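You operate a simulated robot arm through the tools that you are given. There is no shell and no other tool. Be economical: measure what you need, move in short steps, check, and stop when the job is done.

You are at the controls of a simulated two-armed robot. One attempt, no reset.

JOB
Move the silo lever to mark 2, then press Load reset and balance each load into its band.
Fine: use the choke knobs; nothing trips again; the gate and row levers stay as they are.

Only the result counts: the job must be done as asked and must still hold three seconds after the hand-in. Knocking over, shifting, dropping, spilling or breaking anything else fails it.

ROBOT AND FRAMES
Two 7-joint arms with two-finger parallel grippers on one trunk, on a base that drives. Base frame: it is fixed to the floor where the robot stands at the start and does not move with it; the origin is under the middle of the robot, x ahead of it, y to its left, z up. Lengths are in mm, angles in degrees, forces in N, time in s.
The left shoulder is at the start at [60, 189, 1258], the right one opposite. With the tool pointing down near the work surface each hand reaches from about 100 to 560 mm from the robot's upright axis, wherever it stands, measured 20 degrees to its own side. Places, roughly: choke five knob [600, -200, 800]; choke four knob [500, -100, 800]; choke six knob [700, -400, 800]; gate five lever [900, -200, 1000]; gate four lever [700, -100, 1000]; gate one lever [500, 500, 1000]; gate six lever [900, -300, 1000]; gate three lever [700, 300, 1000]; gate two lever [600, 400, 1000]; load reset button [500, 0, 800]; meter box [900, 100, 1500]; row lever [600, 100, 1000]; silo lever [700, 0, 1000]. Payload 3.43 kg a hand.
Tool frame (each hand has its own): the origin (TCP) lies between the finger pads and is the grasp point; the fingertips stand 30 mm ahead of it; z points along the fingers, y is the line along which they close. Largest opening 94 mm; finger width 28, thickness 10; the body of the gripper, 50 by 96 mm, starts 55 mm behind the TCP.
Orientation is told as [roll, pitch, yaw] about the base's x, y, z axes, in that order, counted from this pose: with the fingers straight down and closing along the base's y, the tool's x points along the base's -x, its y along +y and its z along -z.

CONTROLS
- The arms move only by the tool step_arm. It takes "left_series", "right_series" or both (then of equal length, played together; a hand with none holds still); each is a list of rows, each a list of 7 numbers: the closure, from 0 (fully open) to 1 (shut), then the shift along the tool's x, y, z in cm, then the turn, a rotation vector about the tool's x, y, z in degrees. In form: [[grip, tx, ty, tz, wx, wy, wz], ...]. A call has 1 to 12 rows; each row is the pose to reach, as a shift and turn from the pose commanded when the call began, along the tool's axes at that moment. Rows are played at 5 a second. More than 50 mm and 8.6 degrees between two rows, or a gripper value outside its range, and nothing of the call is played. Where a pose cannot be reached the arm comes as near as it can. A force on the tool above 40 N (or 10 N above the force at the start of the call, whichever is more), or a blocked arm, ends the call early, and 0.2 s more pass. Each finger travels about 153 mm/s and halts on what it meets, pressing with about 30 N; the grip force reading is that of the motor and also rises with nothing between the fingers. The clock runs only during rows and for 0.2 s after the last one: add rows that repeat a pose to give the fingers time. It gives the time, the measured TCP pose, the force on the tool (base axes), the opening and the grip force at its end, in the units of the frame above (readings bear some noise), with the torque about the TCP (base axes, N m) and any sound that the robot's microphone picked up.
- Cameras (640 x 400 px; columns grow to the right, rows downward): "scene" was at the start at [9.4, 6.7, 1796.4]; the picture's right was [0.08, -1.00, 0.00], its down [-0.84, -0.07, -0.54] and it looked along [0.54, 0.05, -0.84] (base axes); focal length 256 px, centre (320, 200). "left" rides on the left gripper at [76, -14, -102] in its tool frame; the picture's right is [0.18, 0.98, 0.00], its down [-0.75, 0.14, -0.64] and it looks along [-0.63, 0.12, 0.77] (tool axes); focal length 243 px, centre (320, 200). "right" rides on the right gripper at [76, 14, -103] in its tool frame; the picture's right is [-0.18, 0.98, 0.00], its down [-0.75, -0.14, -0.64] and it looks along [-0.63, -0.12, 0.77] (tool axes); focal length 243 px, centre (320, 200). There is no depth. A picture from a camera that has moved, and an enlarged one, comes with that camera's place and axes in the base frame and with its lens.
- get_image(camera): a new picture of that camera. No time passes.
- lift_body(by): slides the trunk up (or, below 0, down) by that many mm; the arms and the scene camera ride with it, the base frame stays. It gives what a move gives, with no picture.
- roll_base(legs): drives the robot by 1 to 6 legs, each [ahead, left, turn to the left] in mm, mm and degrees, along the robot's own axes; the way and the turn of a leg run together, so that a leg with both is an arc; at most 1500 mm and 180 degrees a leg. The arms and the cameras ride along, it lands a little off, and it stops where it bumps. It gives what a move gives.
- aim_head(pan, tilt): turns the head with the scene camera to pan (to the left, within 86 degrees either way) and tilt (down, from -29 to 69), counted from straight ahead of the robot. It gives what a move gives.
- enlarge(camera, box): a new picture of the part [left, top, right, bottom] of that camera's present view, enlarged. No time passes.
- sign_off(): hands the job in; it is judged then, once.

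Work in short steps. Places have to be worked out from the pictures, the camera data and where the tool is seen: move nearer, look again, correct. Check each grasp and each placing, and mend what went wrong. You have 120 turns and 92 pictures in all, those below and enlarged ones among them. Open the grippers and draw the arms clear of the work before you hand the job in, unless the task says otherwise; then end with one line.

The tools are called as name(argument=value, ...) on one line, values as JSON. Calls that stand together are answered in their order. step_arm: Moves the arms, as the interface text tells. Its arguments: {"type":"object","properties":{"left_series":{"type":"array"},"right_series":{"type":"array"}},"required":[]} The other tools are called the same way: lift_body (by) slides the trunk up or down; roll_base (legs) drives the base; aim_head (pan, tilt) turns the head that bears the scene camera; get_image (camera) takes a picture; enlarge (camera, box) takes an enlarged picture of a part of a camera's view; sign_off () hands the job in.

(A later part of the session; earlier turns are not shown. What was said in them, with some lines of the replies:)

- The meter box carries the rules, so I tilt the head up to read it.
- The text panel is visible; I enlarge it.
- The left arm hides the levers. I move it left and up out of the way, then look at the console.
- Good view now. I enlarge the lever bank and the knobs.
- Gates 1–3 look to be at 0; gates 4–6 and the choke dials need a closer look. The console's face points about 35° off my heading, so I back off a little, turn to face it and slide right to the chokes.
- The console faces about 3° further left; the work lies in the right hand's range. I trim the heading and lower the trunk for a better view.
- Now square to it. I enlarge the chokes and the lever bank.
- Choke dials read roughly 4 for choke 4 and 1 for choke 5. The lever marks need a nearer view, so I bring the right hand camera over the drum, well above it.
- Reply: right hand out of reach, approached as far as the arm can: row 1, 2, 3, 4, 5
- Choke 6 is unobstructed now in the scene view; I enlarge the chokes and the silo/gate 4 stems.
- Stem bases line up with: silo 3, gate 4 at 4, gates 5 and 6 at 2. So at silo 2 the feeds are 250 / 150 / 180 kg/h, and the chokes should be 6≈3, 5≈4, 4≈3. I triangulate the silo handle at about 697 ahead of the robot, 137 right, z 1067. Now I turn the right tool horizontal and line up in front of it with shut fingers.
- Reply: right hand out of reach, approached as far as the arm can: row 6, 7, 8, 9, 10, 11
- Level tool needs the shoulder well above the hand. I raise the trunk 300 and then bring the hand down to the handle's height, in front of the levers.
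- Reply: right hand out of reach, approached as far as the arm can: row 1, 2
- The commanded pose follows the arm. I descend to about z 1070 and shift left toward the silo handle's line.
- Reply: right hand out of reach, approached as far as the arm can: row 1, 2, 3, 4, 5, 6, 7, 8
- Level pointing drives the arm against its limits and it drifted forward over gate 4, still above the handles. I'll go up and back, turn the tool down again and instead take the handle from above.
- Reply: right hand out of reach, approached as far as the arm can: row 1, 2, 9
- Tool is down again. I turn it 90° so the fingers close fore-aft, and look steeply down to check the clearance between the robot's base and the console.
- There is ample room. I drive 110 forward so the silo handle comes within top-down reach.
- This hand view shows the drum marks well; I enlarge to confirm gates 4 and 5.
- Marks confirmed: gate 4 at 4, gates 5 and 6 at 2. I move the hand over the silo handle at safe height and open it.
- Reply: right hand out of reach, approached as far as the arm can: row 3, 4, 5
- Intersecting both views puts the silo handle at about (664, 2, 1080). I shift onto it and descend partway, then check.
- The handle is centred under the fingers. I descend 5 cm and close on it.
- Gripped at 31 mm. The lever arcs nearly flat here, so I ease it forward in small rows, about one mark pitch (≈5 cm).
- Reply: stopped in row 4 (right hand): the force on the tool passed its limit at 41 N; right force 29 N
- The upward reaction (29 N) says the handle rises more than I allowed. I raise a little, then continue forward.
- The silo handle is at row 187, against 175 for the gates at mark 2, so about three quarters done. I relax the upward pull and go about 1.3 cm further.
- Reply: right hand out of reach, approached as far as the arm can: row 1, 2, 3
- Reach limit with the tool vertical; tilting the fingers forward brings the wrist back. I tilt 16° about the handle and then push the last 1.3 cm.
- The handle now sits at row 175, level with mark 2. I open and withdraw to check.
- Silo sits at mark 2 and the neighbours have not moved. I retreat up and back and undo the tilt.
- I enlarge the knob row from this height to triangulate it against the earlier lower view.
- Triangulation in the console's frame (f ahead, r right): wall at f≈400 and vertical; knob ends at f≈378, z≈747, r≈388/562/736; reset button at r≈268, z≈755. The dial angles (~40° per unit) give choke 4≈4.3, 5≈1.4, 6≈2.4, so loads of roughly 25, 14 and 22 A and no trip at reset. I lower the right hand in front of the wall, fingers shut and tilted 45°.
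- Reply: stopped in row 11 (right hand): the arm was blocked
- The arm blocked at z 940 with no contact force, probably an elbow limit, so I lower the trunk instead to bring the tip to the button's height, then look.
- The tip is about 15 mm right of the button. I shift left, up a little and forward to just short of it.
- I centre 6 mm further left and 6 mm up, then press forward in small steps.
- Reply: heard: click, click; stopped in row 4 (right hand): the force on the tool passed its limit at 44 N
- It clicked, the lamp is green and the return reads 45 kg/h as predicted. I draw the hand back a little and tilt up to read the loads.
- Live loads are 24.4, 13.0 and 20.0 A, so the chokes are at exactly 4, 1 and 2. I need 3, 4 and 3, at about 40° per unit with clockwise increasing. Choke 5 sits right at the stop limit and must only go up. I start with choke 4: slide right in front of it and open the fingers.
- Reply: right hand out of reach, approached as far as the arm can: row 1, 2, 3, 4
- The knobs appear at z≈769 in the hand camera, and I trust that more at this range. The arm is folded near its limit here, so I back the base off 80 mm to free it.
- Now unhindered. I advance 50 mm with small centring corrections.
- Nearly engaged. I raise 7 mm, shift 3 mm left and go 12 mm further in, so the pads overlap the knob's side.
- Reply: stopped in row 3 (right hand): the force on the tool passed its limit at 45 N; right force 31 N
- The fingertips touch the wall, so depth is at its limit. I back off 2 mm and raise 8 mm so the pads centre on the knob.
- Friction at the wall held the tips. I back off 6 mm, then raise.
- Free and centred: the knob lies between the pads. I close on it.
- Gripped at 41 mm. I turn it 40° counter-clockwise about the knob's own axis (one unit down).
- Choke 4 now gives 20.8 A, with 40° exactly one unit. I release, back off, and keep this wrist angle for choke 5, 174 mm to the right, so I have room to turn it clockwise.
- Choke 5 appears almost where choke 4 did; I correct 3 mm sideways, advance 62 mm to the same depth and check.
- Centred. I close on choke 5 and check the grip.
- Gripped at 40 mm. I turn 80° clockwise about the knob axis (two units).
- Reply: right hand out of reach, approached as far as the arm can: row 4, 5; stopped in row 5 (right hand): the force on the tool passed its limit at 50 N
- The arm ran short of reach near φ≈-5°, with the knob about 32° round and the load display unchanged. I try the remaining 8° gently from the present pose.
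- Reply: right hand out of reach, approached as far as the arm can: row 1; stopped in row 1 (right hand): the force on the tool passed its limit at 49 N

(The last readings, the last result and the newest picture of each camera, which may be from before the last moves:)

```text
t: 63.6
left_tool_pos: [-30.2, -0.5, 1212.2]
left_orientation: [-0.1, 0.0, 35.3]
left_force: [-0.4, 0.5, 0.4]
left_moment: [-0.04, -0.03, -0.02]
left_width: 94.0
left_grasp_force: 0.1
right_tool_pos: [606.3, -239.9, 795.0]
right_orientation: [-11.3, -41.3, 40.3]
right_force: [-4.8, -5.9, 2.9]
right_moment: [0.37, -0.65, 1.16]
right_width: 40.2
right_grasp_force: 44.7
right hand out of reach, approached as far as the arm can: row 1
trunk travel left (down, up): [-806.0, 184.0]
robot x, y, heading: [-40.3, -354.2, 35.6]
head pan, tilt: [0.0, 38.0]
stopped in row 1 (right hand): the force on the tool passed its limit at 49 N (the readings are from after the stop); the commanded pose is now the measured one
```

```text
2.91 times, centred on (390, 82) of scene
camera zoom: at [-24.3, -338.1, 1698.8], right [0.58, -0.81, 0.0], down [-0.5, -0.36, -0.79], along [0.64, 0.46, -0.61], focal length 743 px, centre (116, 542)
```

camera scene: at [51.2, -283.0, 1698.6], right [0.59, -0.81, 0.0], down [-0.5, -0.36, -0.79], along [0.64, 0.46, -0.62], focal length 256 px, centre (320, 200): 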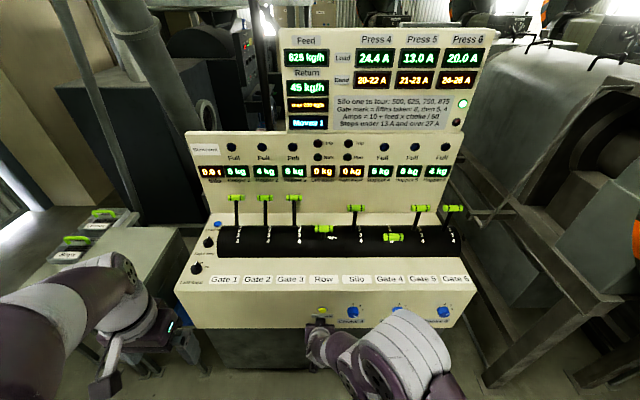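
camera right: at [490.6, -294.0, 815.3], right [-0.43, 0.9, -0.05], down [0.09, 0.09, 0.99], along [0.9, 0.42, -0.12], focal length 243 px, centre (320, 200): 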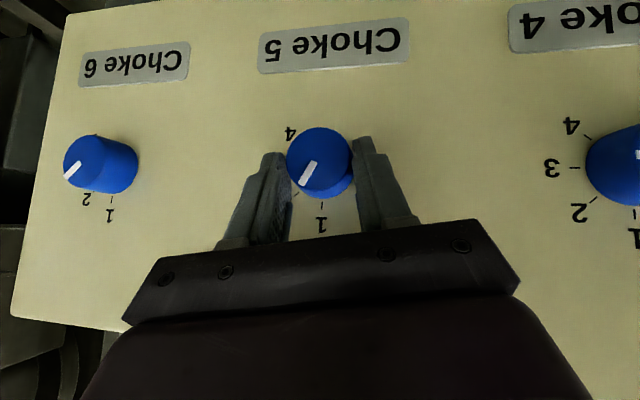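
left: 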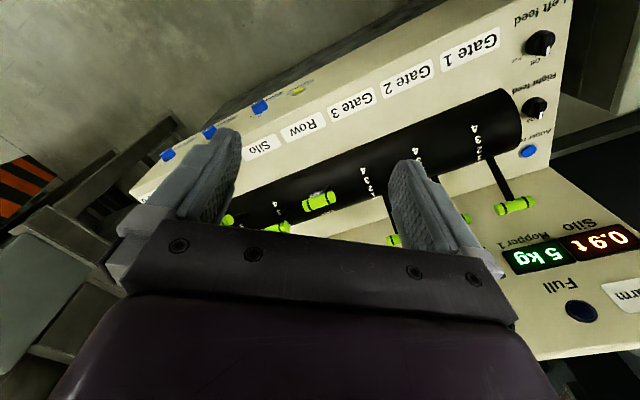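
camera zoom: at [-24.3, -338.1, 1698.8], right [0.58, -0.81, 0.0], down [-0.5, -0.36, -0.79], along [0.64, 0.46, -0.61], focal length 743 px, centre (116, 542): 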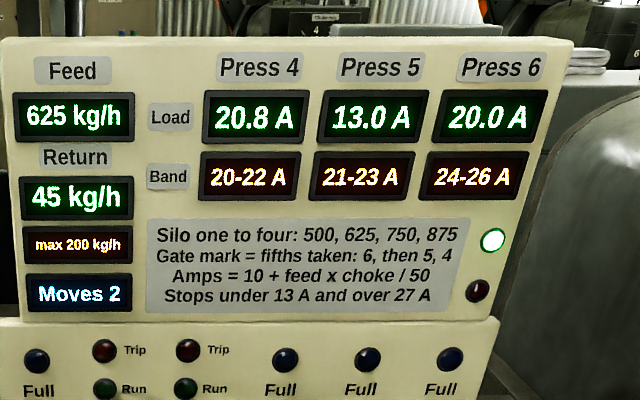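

I let go and see where the knob settles.

step_arm(right_series=[[0.4, 0, 0, 0, 0, 0, 0], [0.2, 0, 0, 0, 0, 0, 0], [0.2, 1.5, 0, -1.4, 0, 0, 0], [0.2, 4.4, 0, -4.06, 0, 0, 0]])

get_image(camera="right")

enlarge(camera="scene", box=[280, 25, 500, 140])

```text
t: 64.6
left_tool_pos: [-31.0, -0.8, 1212.0]
left_orientation: [-0.1, -0.1, 35.3]
left_force: [-1.1, -1.2, -0.5]
left_moment: [0.01, -0.02, -0.02]
left_width: 94.1
left_grasp_force: 0.0
right_tool_pos: [552.2, -260.5, 798.2]
right_orientation: [-12.0, -41.0, 39.9]
right_force: [-0.7, -0.8, 0.6]
right_moment: [0.01, 0.0, 0.0]
right_width: 75.2
right_grasp_force: 0.1
right hand out of reach, approached as far as the arm can: row 4
trunk travel left (down, up): [-806.0, 184.0]
robot x, y, heading: [-43.1, -355.2, 35.4]
head pan, tilt: [0.0, 38.0]
```

```text
26 pictures are left
camera right: at [436.1, -310.5, 820.0], right [-0.41, 0.91, -0.03], down [0.11, 0.08, 0.99], along [0.91, 0.4, -0.13], focal length 243 px, centre (320, 200)
```

right: 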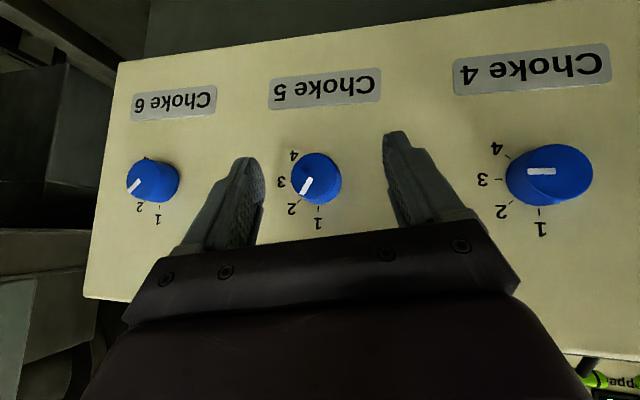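

```text
2.91 times, centred on (390, 82) of scene
camera zoom: at [-24.2, -337.7, 1698.7], right [0.58, -0.81, 0.0], down [-0.5, -0.36, -0.79], along [0.64, 0.46, -0.61], focal length 743 px, centre (116, 542)
```

zoom: 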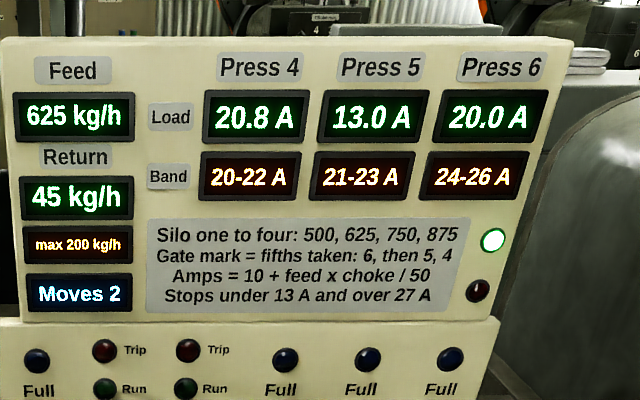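

Choke 5 rests between 1 and 2, and the reading still shows 1. The arm worked freely when the knob was where choke 4 stood, so I strafe the robot 174 mm right.

roll_base(legs=[[-15, -172, 0.5]])

step_arm(right_series=[[0.2, 0, 3, 0, 0, 0, 0], [0.2, 0, 6, 0, 0, 0, 0], [0.2, 0, 9, 0, 0, 0, 0], [0.2, 0, 12, 0, 0, 0, 0], [0.2, 0, 15, 0, 0, 0, 0]])

get_image(camera="right")

```text
t: 66.0
left_tool_pos: [56.6, -147.5, 1212.1]
left_orientation: [-0.1, 0.0, 35.8]
left_force: [-0.9, -0.9, 1.1]
left_moment: [0.0, 0.0, -0.01]
left_width: 94.0
left_grasp_force: 0.0
right_tool_pos: [640.0, -402.8, 797.3]
right_orientation: [-12.0, -40.9, 40.2]
right_force: [0.3, 0.0, -0.6]
right_moment: [0.0, -0.01, -0.02]
right_width: 75.3
right_grasp_force: 0.1
trunk travel left (down, up): [-806.0, 184.0]
robot x, y, heading: [43.9, -504.3, 36.1]
head pan, tilt: [0.0, 38.0]
```

```text
t: 67.2
left_tool_pos: [56.0, -147.8, 1213.4]
left_orientation: [-0.1, 0.0, 35.8]
left_force: [0.1, 0.1, 0.1]
left_moment: [0.01, 0.03, -0.01]
left_width: 93.9
left_grasp_force: 0.0
right_tool_pos: [560.3, -277.5, 773.9]
right_orientation: [-12.0, -41.0, 40.3]
right_force: [-0.5, 0.7, -0.7]
right_moment: [-0.01, -0.02, 0.01]
right_width: 75.1
right_grasp_force: 0.0
trunk travel left (down, up): [-806.0, 184.0]
robot x, y, heading: [45.9, -503.0, 36.0]
head pan, tilt: [0.0, 38.0]
```

```text
24 pictures are left
camera right: at [444.7, -328.9, 796.4], right [-0.41, 0.91, -0.03], down [0.11, 0.09, 0.99], along [0.9, 0.41, -0.14], focal length 243 px, centre (320, 200)
```

right: 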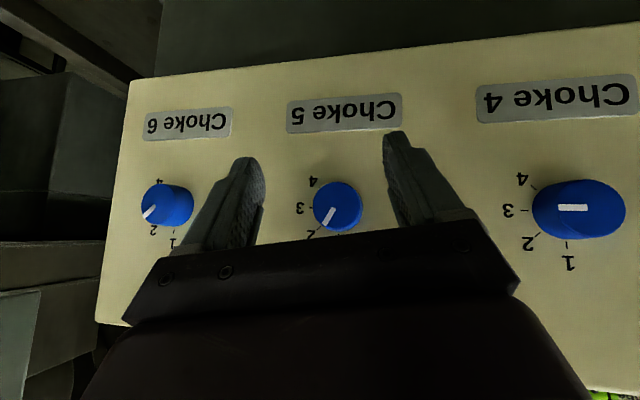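

Reachable again. I turn the hand to about -50° (to leave room for clockwise turning) and line up in front of choke 5.

step_arm(right_series=[[0.2, -0.3, 0.2, -0.3, 5, 0, -4.6], [0.2, -0.5, 0.4, -0.5, 10, 0, -9.2], [0.2, -0.7, 0.6, -0.7, 15, 0, -13.8], [0.2, -0.9, 0.8, -0.9, 20, 0, -18.4], [0.2, -1, 0.9, -1.1, 25, 0, -23], [0.2, -1.1, 1.04, -1.2, 30.2, 0, -27.7]])

get_image(camera="right")

```text
t: 68.6
left_tool_pos: [56.1, -147.9, 1211.2]
left_orientation: [-0.1, 0.0, 35.8]
left_force: [-1.2, 0.9, -1.1]
left_moment: [0.03, 0.02, -0.02]
left_width: 94.0
left_grasp_force: 0.1
right_tool_pos: [555.3, -267.2, 786.7]
right_orientation: [-54.5, -26.9, 65.7]
right_force: [0.2, 0.3, -0.2]
right_moment: [0.01, 0.04, 0.03]
right_width: 75.5
right_grasp_force: 0.0
right hand out of reach, approached as far as the arm can: row 6
trunk travel left (down, up): [-806.0, 184.0]
robot x, y, heading: [46.9, -500.3, 35.8]
head pan, tilt: [0.0, 38.0]
```

```text
23 pictures are left
camera right: at [433.8, -311.4, 794.6], right [-0.3, 0.71, -0.63], down [-0.21, 0.59, 0.78], along [0.93, 0.37, -0.03], focal length 243 px, centre (320, 200)
```

right: 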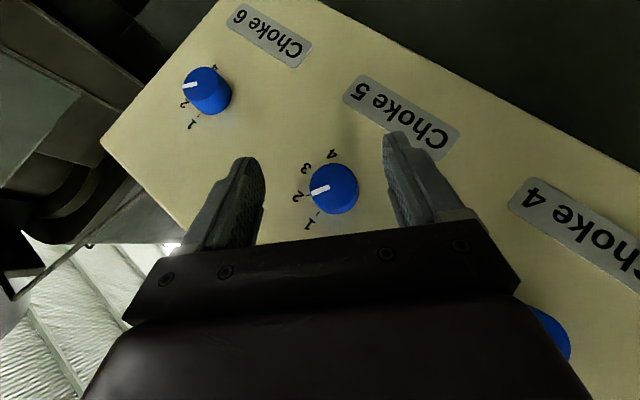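

Choke 5's pointer is near 2. I advance 56 mm to grip depth.

step_arm(right_series=[[0.2, -1.8, 0.2, 1.2, 0, 0, 0], [0.2, -3.4, 0.3, 2.5, 0, 0, 0], [0.2, -4.5, 0.3, 3.4, 0, 0, 0]])

get_image(camera="right")

```text
t: 69.4
left_tool_pos: [56.0, -147.5, 1212.1]
left_orientation: [0.0, -0.1, 35.9]
left_force: [0.0, 1.0, -0.4]
left_moment: [0.03, -0.01, 0.02]
left_width: 94.0
left_grasp_force: 0.0
right_tool_pos: [597.7, -232.2, 788.4]
right_orientation: [-54.4, -26.8, 65.6]
right_force: [-0.7, 0.5, -0.3]
right_moment: [0.02, 0.01, 0.01]
right_width: 75.0
right_grasp_force: 0.0
trunk travel left (down, up): [-806.0, 184.0]
robot x, y, heading: [42.2, -505.8, 35.7]
head pan, tilt: [0.0, 38.0]
```

```text
22 pictures are left
camera right: at [478.3, -275.7, 795.7], right [-0.3, 0.71, -0.63], down [-0.21, 0.59, 0.78], along [0.93, 0.37, -0.03], focal length 243 px, centre (320, 200)
```

right: 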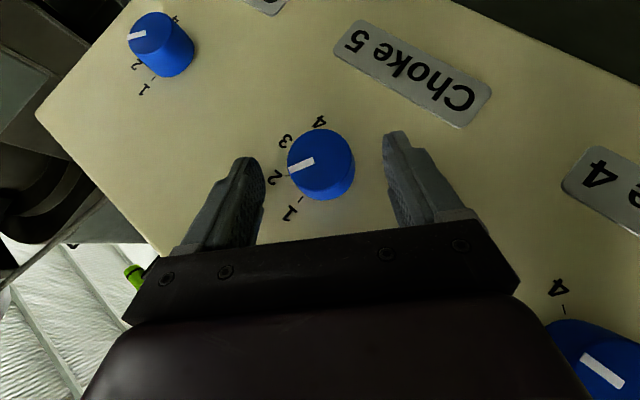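

Centred on the knob with the pointer close to 2. I close and turn 40° clockwise.

step_arm(right_series=[[0.4, 0, 0, 0, 0, 0, 0], [0.55, 0, 0, 0, 0, 0, 0], [0.65, 0, 0, 0, 0, 0, 0], [0.65, 0, 0, 0, 0, 0, 0], [0.65, 0.01, -0.24, 0.01, -6.2, 0.2, 5.1], [0.65, 0.04, -0.47, 0.05, -12.4, 0.4, 10.2], [0.65, 0.09, -0.69, 0.11, -18.5, 0.7, 15.2], [0.65, 0.16, -0.9, 0.2, -24.7, 0.9, 20.3], [0.65, 0.25, -1.09, 0.31, -30.9, 1.1, 25.4], [0.65, 0.25, -1.09, 0.31, -30.9, 1.1, 25.4]])

enlarge(camera="scene", box=[200, 20, 520, 200])

get_image(camera="right")

```text
t: 71.6
left_tool_pos: [55.9, -149.5, 1211.7]
left_orientation: [0.0, 0.0, 35.8]
left_force: [-0.1, 0.7, -0.1]
left_moment: [0.02, 0.04, -0.03]
left_width: 94.1
left_grasp_force: 0.0
right_tool_pos: [605.6, -241.4, 794.7]
right_orientation: [-8.3, -39.6, 39.1]
right_force: [7.9, -9.1, 12.9]
right_moment: [-0.17, -0.19, -0.35]
right_width: 39.9
right_grasp_force: 45.1
trunk travel left (down, up): [-806.0, 184.0]
robot x, y, heading: [46.8, -501.3, 35.9]
head pan, tilt: [0.0, 38.0]
```

```text
2.00 times, centred on (360, 110) of scene
camera zoom: at [64.9, -487.2, 1698.8], right [0.59, -0.81, 0.0], down [-0.5, -0.36, -0.79], along [0.64, 0.46, -0.61], focal length 511 px, centre (240, 380)
```

zoom: 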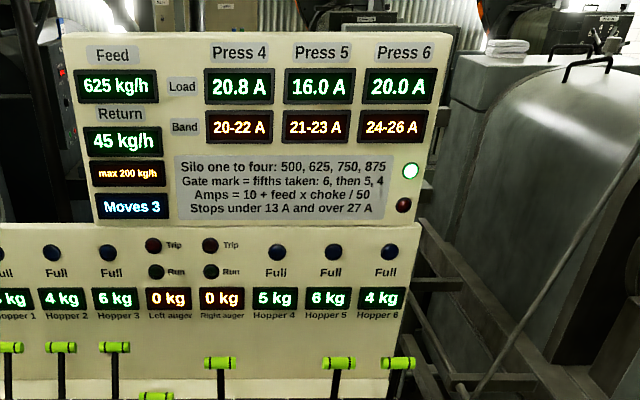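

```text
20 pictures are left
camera right: at [492.4, -296.4, 822.4], right [-0.43, 0.9, 0.01], down [0.16, 0.07, 0.99], along [0.89, 0.43, -0.17], focal length 243 px, centre (320, 200)
```

right: 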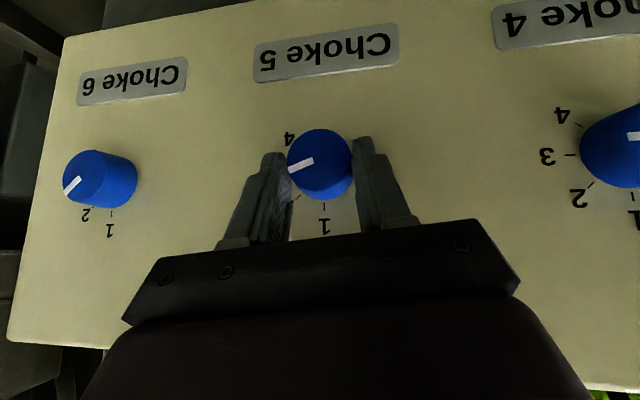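

The load is 16.0 A (unit 2 registered) and the pointer is near 3. I carry on turning 24° more from here.

step_arm(right_series=[[0.65, 0.01, -0.24, 0.01, -6.2, 0.2, 5.1], [0.65, 0.04, -0.47, 0.05, -12.4, 0.4, 10.2], [0.65, 0.09, -0.69, 0.11, -18.5, 0.7, 15.2], [0.65, 0.09, -0.69, 0.11, -18.5, 0.7, 15.2]])

enlarge(camera="scene", box=[230, 30, 450, 140])

```text
t: 72.6
left_tool_pos: [57.1, -146.0, 1210.9]
left_orientation: [0.0, 0.1, 35.9]
left_force: [0.0, 0.1, -0.1]
left_moment: [0.01, 0.0, 0.02]
left_width: 93.9
left_grasp_force: 0.0
right_tool_pos: [604.1, -250.2, 786.3]
right_orientation: [21.7, -36.0, 20.5]
right_force: [-4.0, -11.0, -16.6]
right_moment: [-0.32, 0.22, -0.19]
right_width: 39.6
right_grasp_force: 45.3
right hand out of reach, approached as far as the arm can: row 2
trunk travel left (down, up): [-806.0, 184.0]
robot x, y, heading: [44.1, -500.3, 36.0]
head pan, tilt: [0.0, 38.0]
```

```text
2.91 times, centred on (340, 85) of scene
camera zoom: at [66.7, -484.3, 1698.0], right [0.59, -0.81, 0.0], down [-0.5, -0.36, -0.79], along [0.64, 0.46, -0.62], focal length 743 px, centre (262, 534)
```

zoom: 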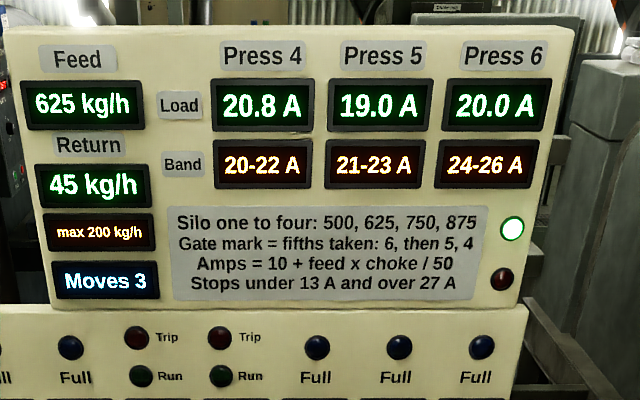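

Unit 3 registered (19.0 A). I continue clockwise about 30° in the same grip, easing down slightly.

step_arm(right_series=[[0.65, 0.1, -0.2, 0.12, -6.2, 0.2, 5.1], [0.65, 0.13, -0.44, 0.16, -12.4, 0.4, 10.2], [0.65, 0.18, -0.66, 0.22, -18.5, 0.7, 15.2], [0.65, 0.25, -0.87, 0.31, -24.7, 0.9, 20.3], [0.65, 0.25, -0.87, 0.31, -24.7, 0.9, 20.3]])

enlarge(camera="scene", box=[230, 30, 450, 140])

get_image(camera="right")

```text
t: 73.8
left_tool_pos: [55.0, -148.9, 1211.9]
left_orientation: [0.0, 0.0, 36.0]
left_force: [0.9, -0.6, -0.9]
left_moment: [0.02, 0.02, -0.02]
left_width: 94.1
left_grasp_force: 0.2
right_tool_pos: [608.5, -255.2, 783.6]
right_orientation: [55.5, -22.9, 3.1]
right_force: [-25.3, -13.9, -20.5]
right_moment: [-0.89, 1.03, 1.14]
right_width: 39.6
right_grasp_force: 45.7
trunk travel left (down, up): [-806.0, 184.0]
robot x, y, heading: [44.4, -499.2, 36.0]
head pan, tilt: [0.0, 38.0]
```

```text
2.91 times, centred on (340, 85) of scene
camera zoom: at [64.1, -485.7, 1698.6], right [0.59, -0.81, 0.0], down [-0.5, -0.36, -0.79], along [0.64, 0.46, -0.61], focal length 743 px, centre (262, 534)
```

zoom: 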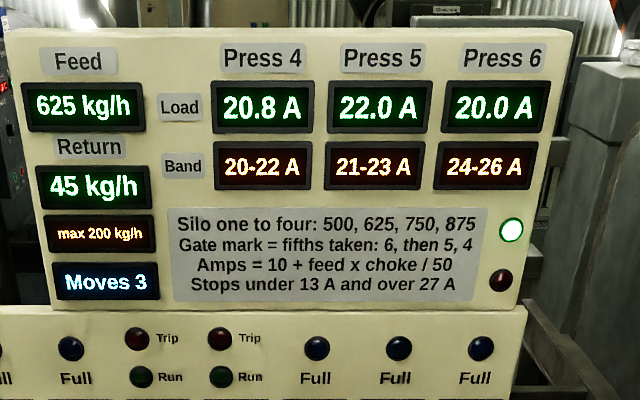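

```text
17 pictures are left
camera right: at [514.9, -335.8, 816.9], right [-0.18, 0.55, 0.82], down [0.63, -0.58, 0.52], along [0.76, 0.61, -0.24], focal length 243 px, centre (320, 200)
```

right: 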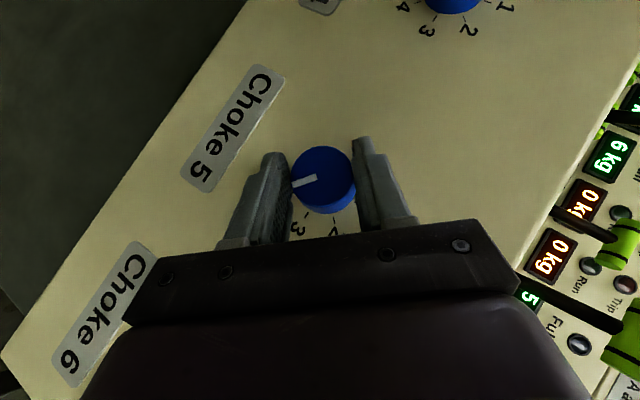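

Choke 5 is at 22.0 A, in band. I release and back off along the knob axis.

step_arm(right_series=[[0.5, 0.15, 0, -0.13, 0, 0, 0], [0.3, 0.3, 0, -0.26, 0, 0, 0], [0.2, 0.3, 0, -0.26, 0, 0, 0], [0.2, 2.3, 0, -1.9, 0, 0, 0], [0.2, 4.6, -0.2, -3.8, 0, 0, 0], [0.2, 6.2, -0.2, -5.1, 0, 0, 0]])

enlarge(camera="scene", box=[230, 30, 450, 140])

```text
t: 75.2
left_tool_pos: [58.4, -147.9, 1211.3]
left_orientation: [-0.1, 0.0, 35.9]
left_force: [-0.3, 0.2, 0.0]
left_moment: [0.0, 0.04, 0.0]
left_width: 93.8
left_grasp_force: 0.1
right_tool_pos: [547.7, -298.2, 787.2]
right_orientation: [55.8, -23.3, 2.9]
right_force: [0.0, -0.2, 0.2]
right_moment: [0.05, 0.02, -0.02]
right_width: 75.3
right_grasp_force: 0.1
trunk travel left (down, up): [-806.0, 184.0]
robot x, y, heading: [40.7, -502.5, 35.6]
head pan, tilt: [0.0, 38.0]
```

```text
2.91 times, centred on (340, 85) of scene
camera zoom: at [65.8, -484.9, 1698.7], right [0.59, -0.81, 0.0], down [-0.5, -0.36, -0.79], along [0.64, 0.46, -0.62], focal length 743 px, centre (262, 534)
```

zoom: 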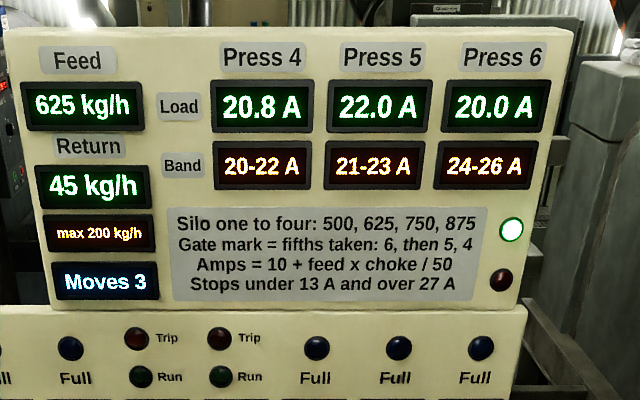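

The value holds at 22.0 A after release. Now I strafe 170 mm right for choke 6 and turn the hand back to upright.

roll_base(legs=[[0, -170, 0]])

step_arm(right_series=[[0.2, 0, 0, 0, 5.8, -0.2, -4.8], [0.2, 0, 0, 0, 11.6, -0.4, -9.5], [0.2, 0, 0, 0, 17.4, -0.6, -14.3], [0.2, 0, 0, 0, 23.2, -0.9, -19.1], [0.2, 0, 0, 0, 29, -1.1, -23.8], [0.2, 0, 0, 0, 34.8, -1.3, -28.6]])

get_image(camera="right")

```text
t: 76.7
left_tool_pos: [156.9, -284.3, 1210.7]
left_orientation: [-0.1, 0.0, 35.7]
left_force: [0.3, -0.2, -0.2]
left_moment: [-0.03, 0.01, 0.01]
left_width: 93.9
left_grasp_force: 0.1
right_tool_pos: [645.8, -435.9, 788.6]
right_orientation: [55.8, -23.3, 2.8]
right_force: [-0.1, 0.2, 0.4]
right_moment: [0.01, -0.03, 0.06]
right_width: 75.4
right_grasp_force: 0.0
trunk travel left (down, up): [-806.0, 184.0]
robot x, y, heading: [148.6, -641.8, 35.8]
head pan, tilt: [0.0, 38.0]
```

```text
t: 78.1
left_tool_pos: [155.3, -284.7, 1211.6]
left_orientation: [0.0, 0.0, 35.7]
left_force: [-0.2, 0.5, -0.2]
left_moment: [0.01, 0.03, 0.01]
left_width: 94.1
left_grasp_force: 0.0
right_tool_pos: [646.5, -437.2, 788.0]
right_orientation: [5.5, -39.1, 30.4]
right_force: [0.0, 0.3, 0.2]
right_moment: [0.0, -0.01, 0.03]
right_width: 75.6
right_grasp_force: 0.0
trunk travel left (down, up): [-806.0, 184.0]
robot x, y, heading: [143.9, -638.3, 35.5]
head pan, tilt: [0.0, 38.0]
```

```text
15 pictures are left
camera right: at [536.5, -495.9, 818.5], right [-0.42, 0.89, 0.19], down [0.27, -0.08, 0.96], along [0.87, 0.46, -0.2], focal length 243 px, centre (320, 200)
```

right: 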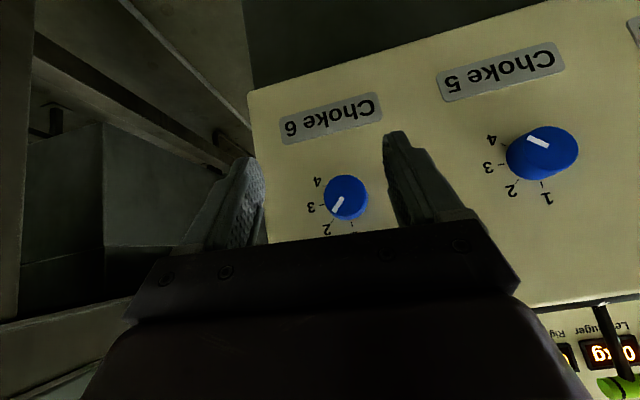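

Choke 6's pointer is at 2 and choke 5's at 4. I correct sideways and advance 81 mm to grip depth.

step_arm(right_series=[[0.2, -1.2, 0.8, 0.3, 0, 0, 0], [0.2, -3.4, 0.9, 2.1, 0, 0, 0], [0.2, -5.4, 0.95, 3.7, 0, 0, 0], [0.2, -6.8, 0.98, 4.86, 0, 0, 0]])

get_image(camera="right")

```text
t: 79.1
left_tool_pos: [157.0, -285.7, 1212.0]
left_orientation: [0.0, 0.0, 35.7]
left_force: [0.7, -0.3, 0.3]
left_moment: [0.01, 0.0, -0.02]
left_width: 93.8
left_grasp_force: 0.1
right_tool_pos: [712.1, -382.1, 793.2]
right_orientation: [5.6, -39.1, 30.2]
right_force: [0.1, -0.3, -0.5]
right_moment: [-0.02, -0.04, 0.02]
right_width: 75.1
right_grasp_force: 0.1
trunk travel left (down, up): [-806.0, 184.0]
robot x, y, heading: [143.4, -640.0, 35.8]
head pan, tilt: [0.0, 38.0]
```

```text
14 pictures are left
camera right: at [601.3, -441.4, 824.0], right [-0.42, 0.89, 0.19], down [0.27, -0.08, 0.96], along [0.87, 0.46, -0.2], focal length 243 px, centre (320, 200)
```

right: 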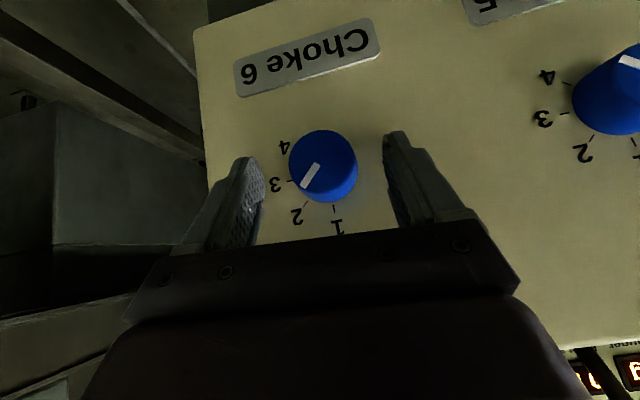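

Centred at (323,165). I close and turn 40° clockwise.

step_arm(right_series=[[0.4, 0, 0, 0, 0, 0, 0], [0.55, 0, 0, 0, 0, 0, 0], [0.65, 0, 0, 0, 0, 0, 0], [0.65, 0, 0, 0, 0, 0, 0], [0.65, 0.01, -0.24, 0.01, -6.2, 0.3, 5.1], [0.65, 0.04, -0.47, 0.05, -12.4, 0.5, 10.2], [0.65, 0.09, -0.69, 0.11, -18.5, 0.8, 15.2], [0.65, 0.16, -0.9, 0.2, -24.7, 1.0, 20.3], [0.65, 0.25, -1.09, 0.31, -30.9, 1.3, 25.4], [0.65, 0.25, -1.09, 0.31, -30.9, 1.3, 25.4]])

get_image(camera="right")

get_image(camera="scene")

```text
t: 81.3
left_tool_pos: [155.6, -283.7, 1212.1]
left_orientation: [-0.2, 0.1, 35.7]
left_force: [-0.4, -0.1, -0.4]
left_moment: [0.0, 0.01, 0.01]
left_width: 93.9
left_grasp_force: 0.1
right_tool_pos: [716.7, -390.8, 789.2]
right_orientation: [51.0, -25.8, 4.9]
right_force: [-5.1, 8.0, -1.7]
right_moment: [-0.05, 0.24, 0.73]
right_width: 40.3
right_grasp_force: 44.5
trunk travel left (down, up): [-806.0, 184.0]
robot x, y, heading: [141.1, -638.3, 35.7]
head pan, tilt: [0.0, 38.0]
```

```text
13 pictures are left
camera right: at [620.8, -469.8, 822.4], right [-0.22, 0.6, 0.77], down [0.6, -0.54, 0.59], along [0.77, 0.59, -0.24], focal length 243 px, centre (320, 200)
```

right: 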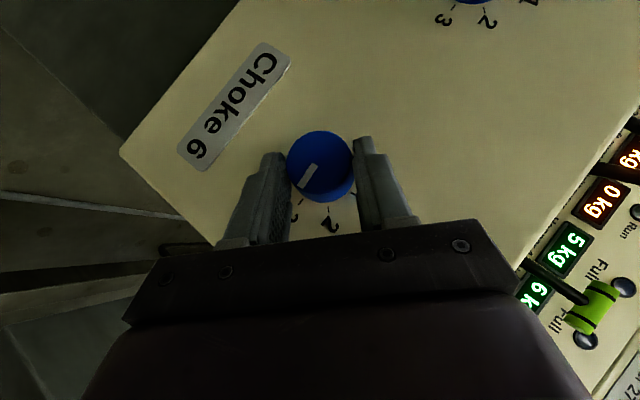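

```text
12 pictures are left
camera scene: at [164.3, -620.5, 1698.7], right [0.58, -0.81, 0.0], down [-0.5, -0.36, -0.79], along [0.64, 0.46, -0.62], focal length 256 px, centre (320, 200)
```

scene: 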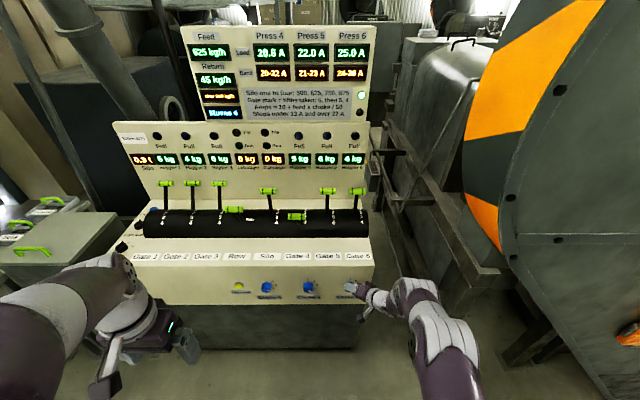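

Press 6 reads 25.0 A. I release and back off along the knob axis, then check the meters.

step_arm(right_series=[[0.5, 0.05, 0, -0.04, 0, 0, 0], [0.2, 0.1, 0, -0.08, 0, 0, 0], [0, 0.1, 0, -0.08, 0, 0, 0], [0, 2.3, 0, -1.9, 0, 0, 0], [0, 4.6, -0.2, -3.8, 0, 0, 0], [0, 7, -0.2, -5.8, 0, 0, 0], [0, 9.3, -0.3, -7.7, 0, 0, 0]])

roll_base(legs=[[-120, 0, 0]])

get_image(camera="scene")

enlarge(camera="scene", box=[170, 20, 390, 140])

```text
t: 82.9
left_tool_pos: [156.1, -284.6, 1211.6]
left_orientation: [-0.1, 0.0, 35.7]
left_force: [0.5, 0.4, 0.0]
left_moment: [0.01, 0.01, 0.01]
left_width: 94.0
left_grasp_force: 0.1
right_tool_pos: [618.3, -462.1, 790.4]
right_orientation: [51.1, -25.9, 4.7]
right_force: [0.4, -0.2, 0.4]
right_moment: [0.0, 0.02, 0.02]
right_width: 94.2
right_grasp_force: 0.0
trunk travel left (down, up): [-806.0, 184.0]
robot x, y, heading: [146.4, -634.4, 35.7]
head pan, tilt: [0.0, 38.0]
```

```text
t: 84.1
left_tool_pos: [60.3, -354.8, 1211.2]
left_orientation: [0.0, 0.1, 35.7]
left_force: [-0.8, 0.2, -0.2]
left_moment: [-0.03, 0.02, -0.04]
left_width: 94.2
left_grasp_force: 0.0
right_tool_pos: [521.5, -530.8, 789.9]
right_orientation: [51.0, -25.8, 4.9]
right_force: [-0.1, -0.5, 0.4]
right_moment: [0.03, 0.0, 0.0]
right_width: 94.3
right_grasp_force: 0.0
trunk travel left (down, up): [-806.0, 184.0]
robot x, y, heading: [46.3, -707.5, 35.7]
head pan, tilt: [0.0, 38.0]
```

```text
11 pictures are left
camera scene: at [68.3, -691.8, 1698.7], right [0.58, -0.81, 0.0], down [-0.5, -0.36, -0.79], along [0.64, 0.46, -0.62], focal length 256 px, centre (320, 200)
```

scene: 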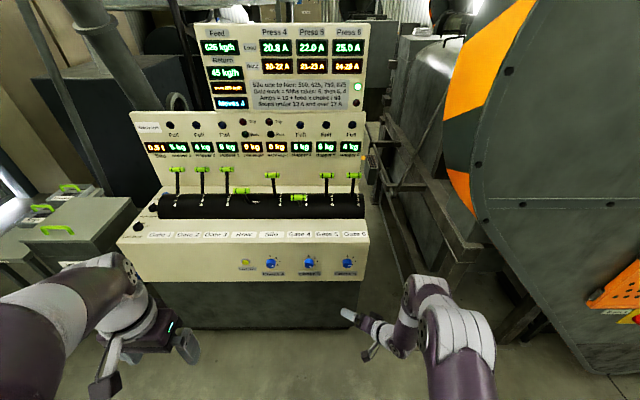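

```text
2.91 times, centred on (280, 80) of scene
camera zoom: at [68.3, -691.8, 1698.7], right [0.58, -0.81, 0.0], down [-0.5, -0.36, -0.79], along [0.64, 0.46, -0.62], focal length 743 px, centre (436, 549)
```

zoom: 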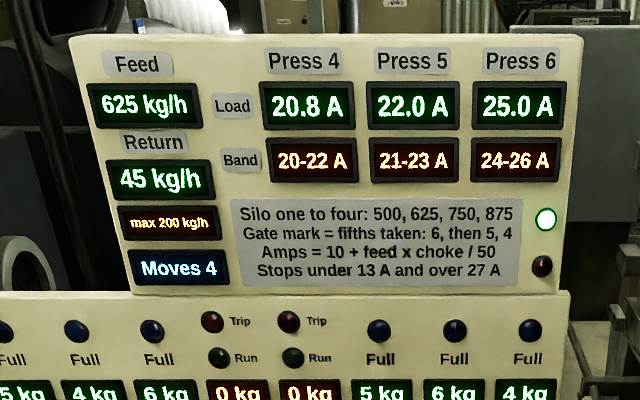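

All loads are in band (20.8, 22.0 and 25.0 A), the lamp is green, both hands are open and clear, and the gate and row levers have not moved. I hand in.

sign_off()

```text
The job is handed in.
```

The silo lever is at mark 2, Load reset has been pressed, and the loads hold in band at 20.8 A (press 4), 22.0 A (press 5) and 25.0 A (press 6), with no trips and the gate and row levers left as they were.
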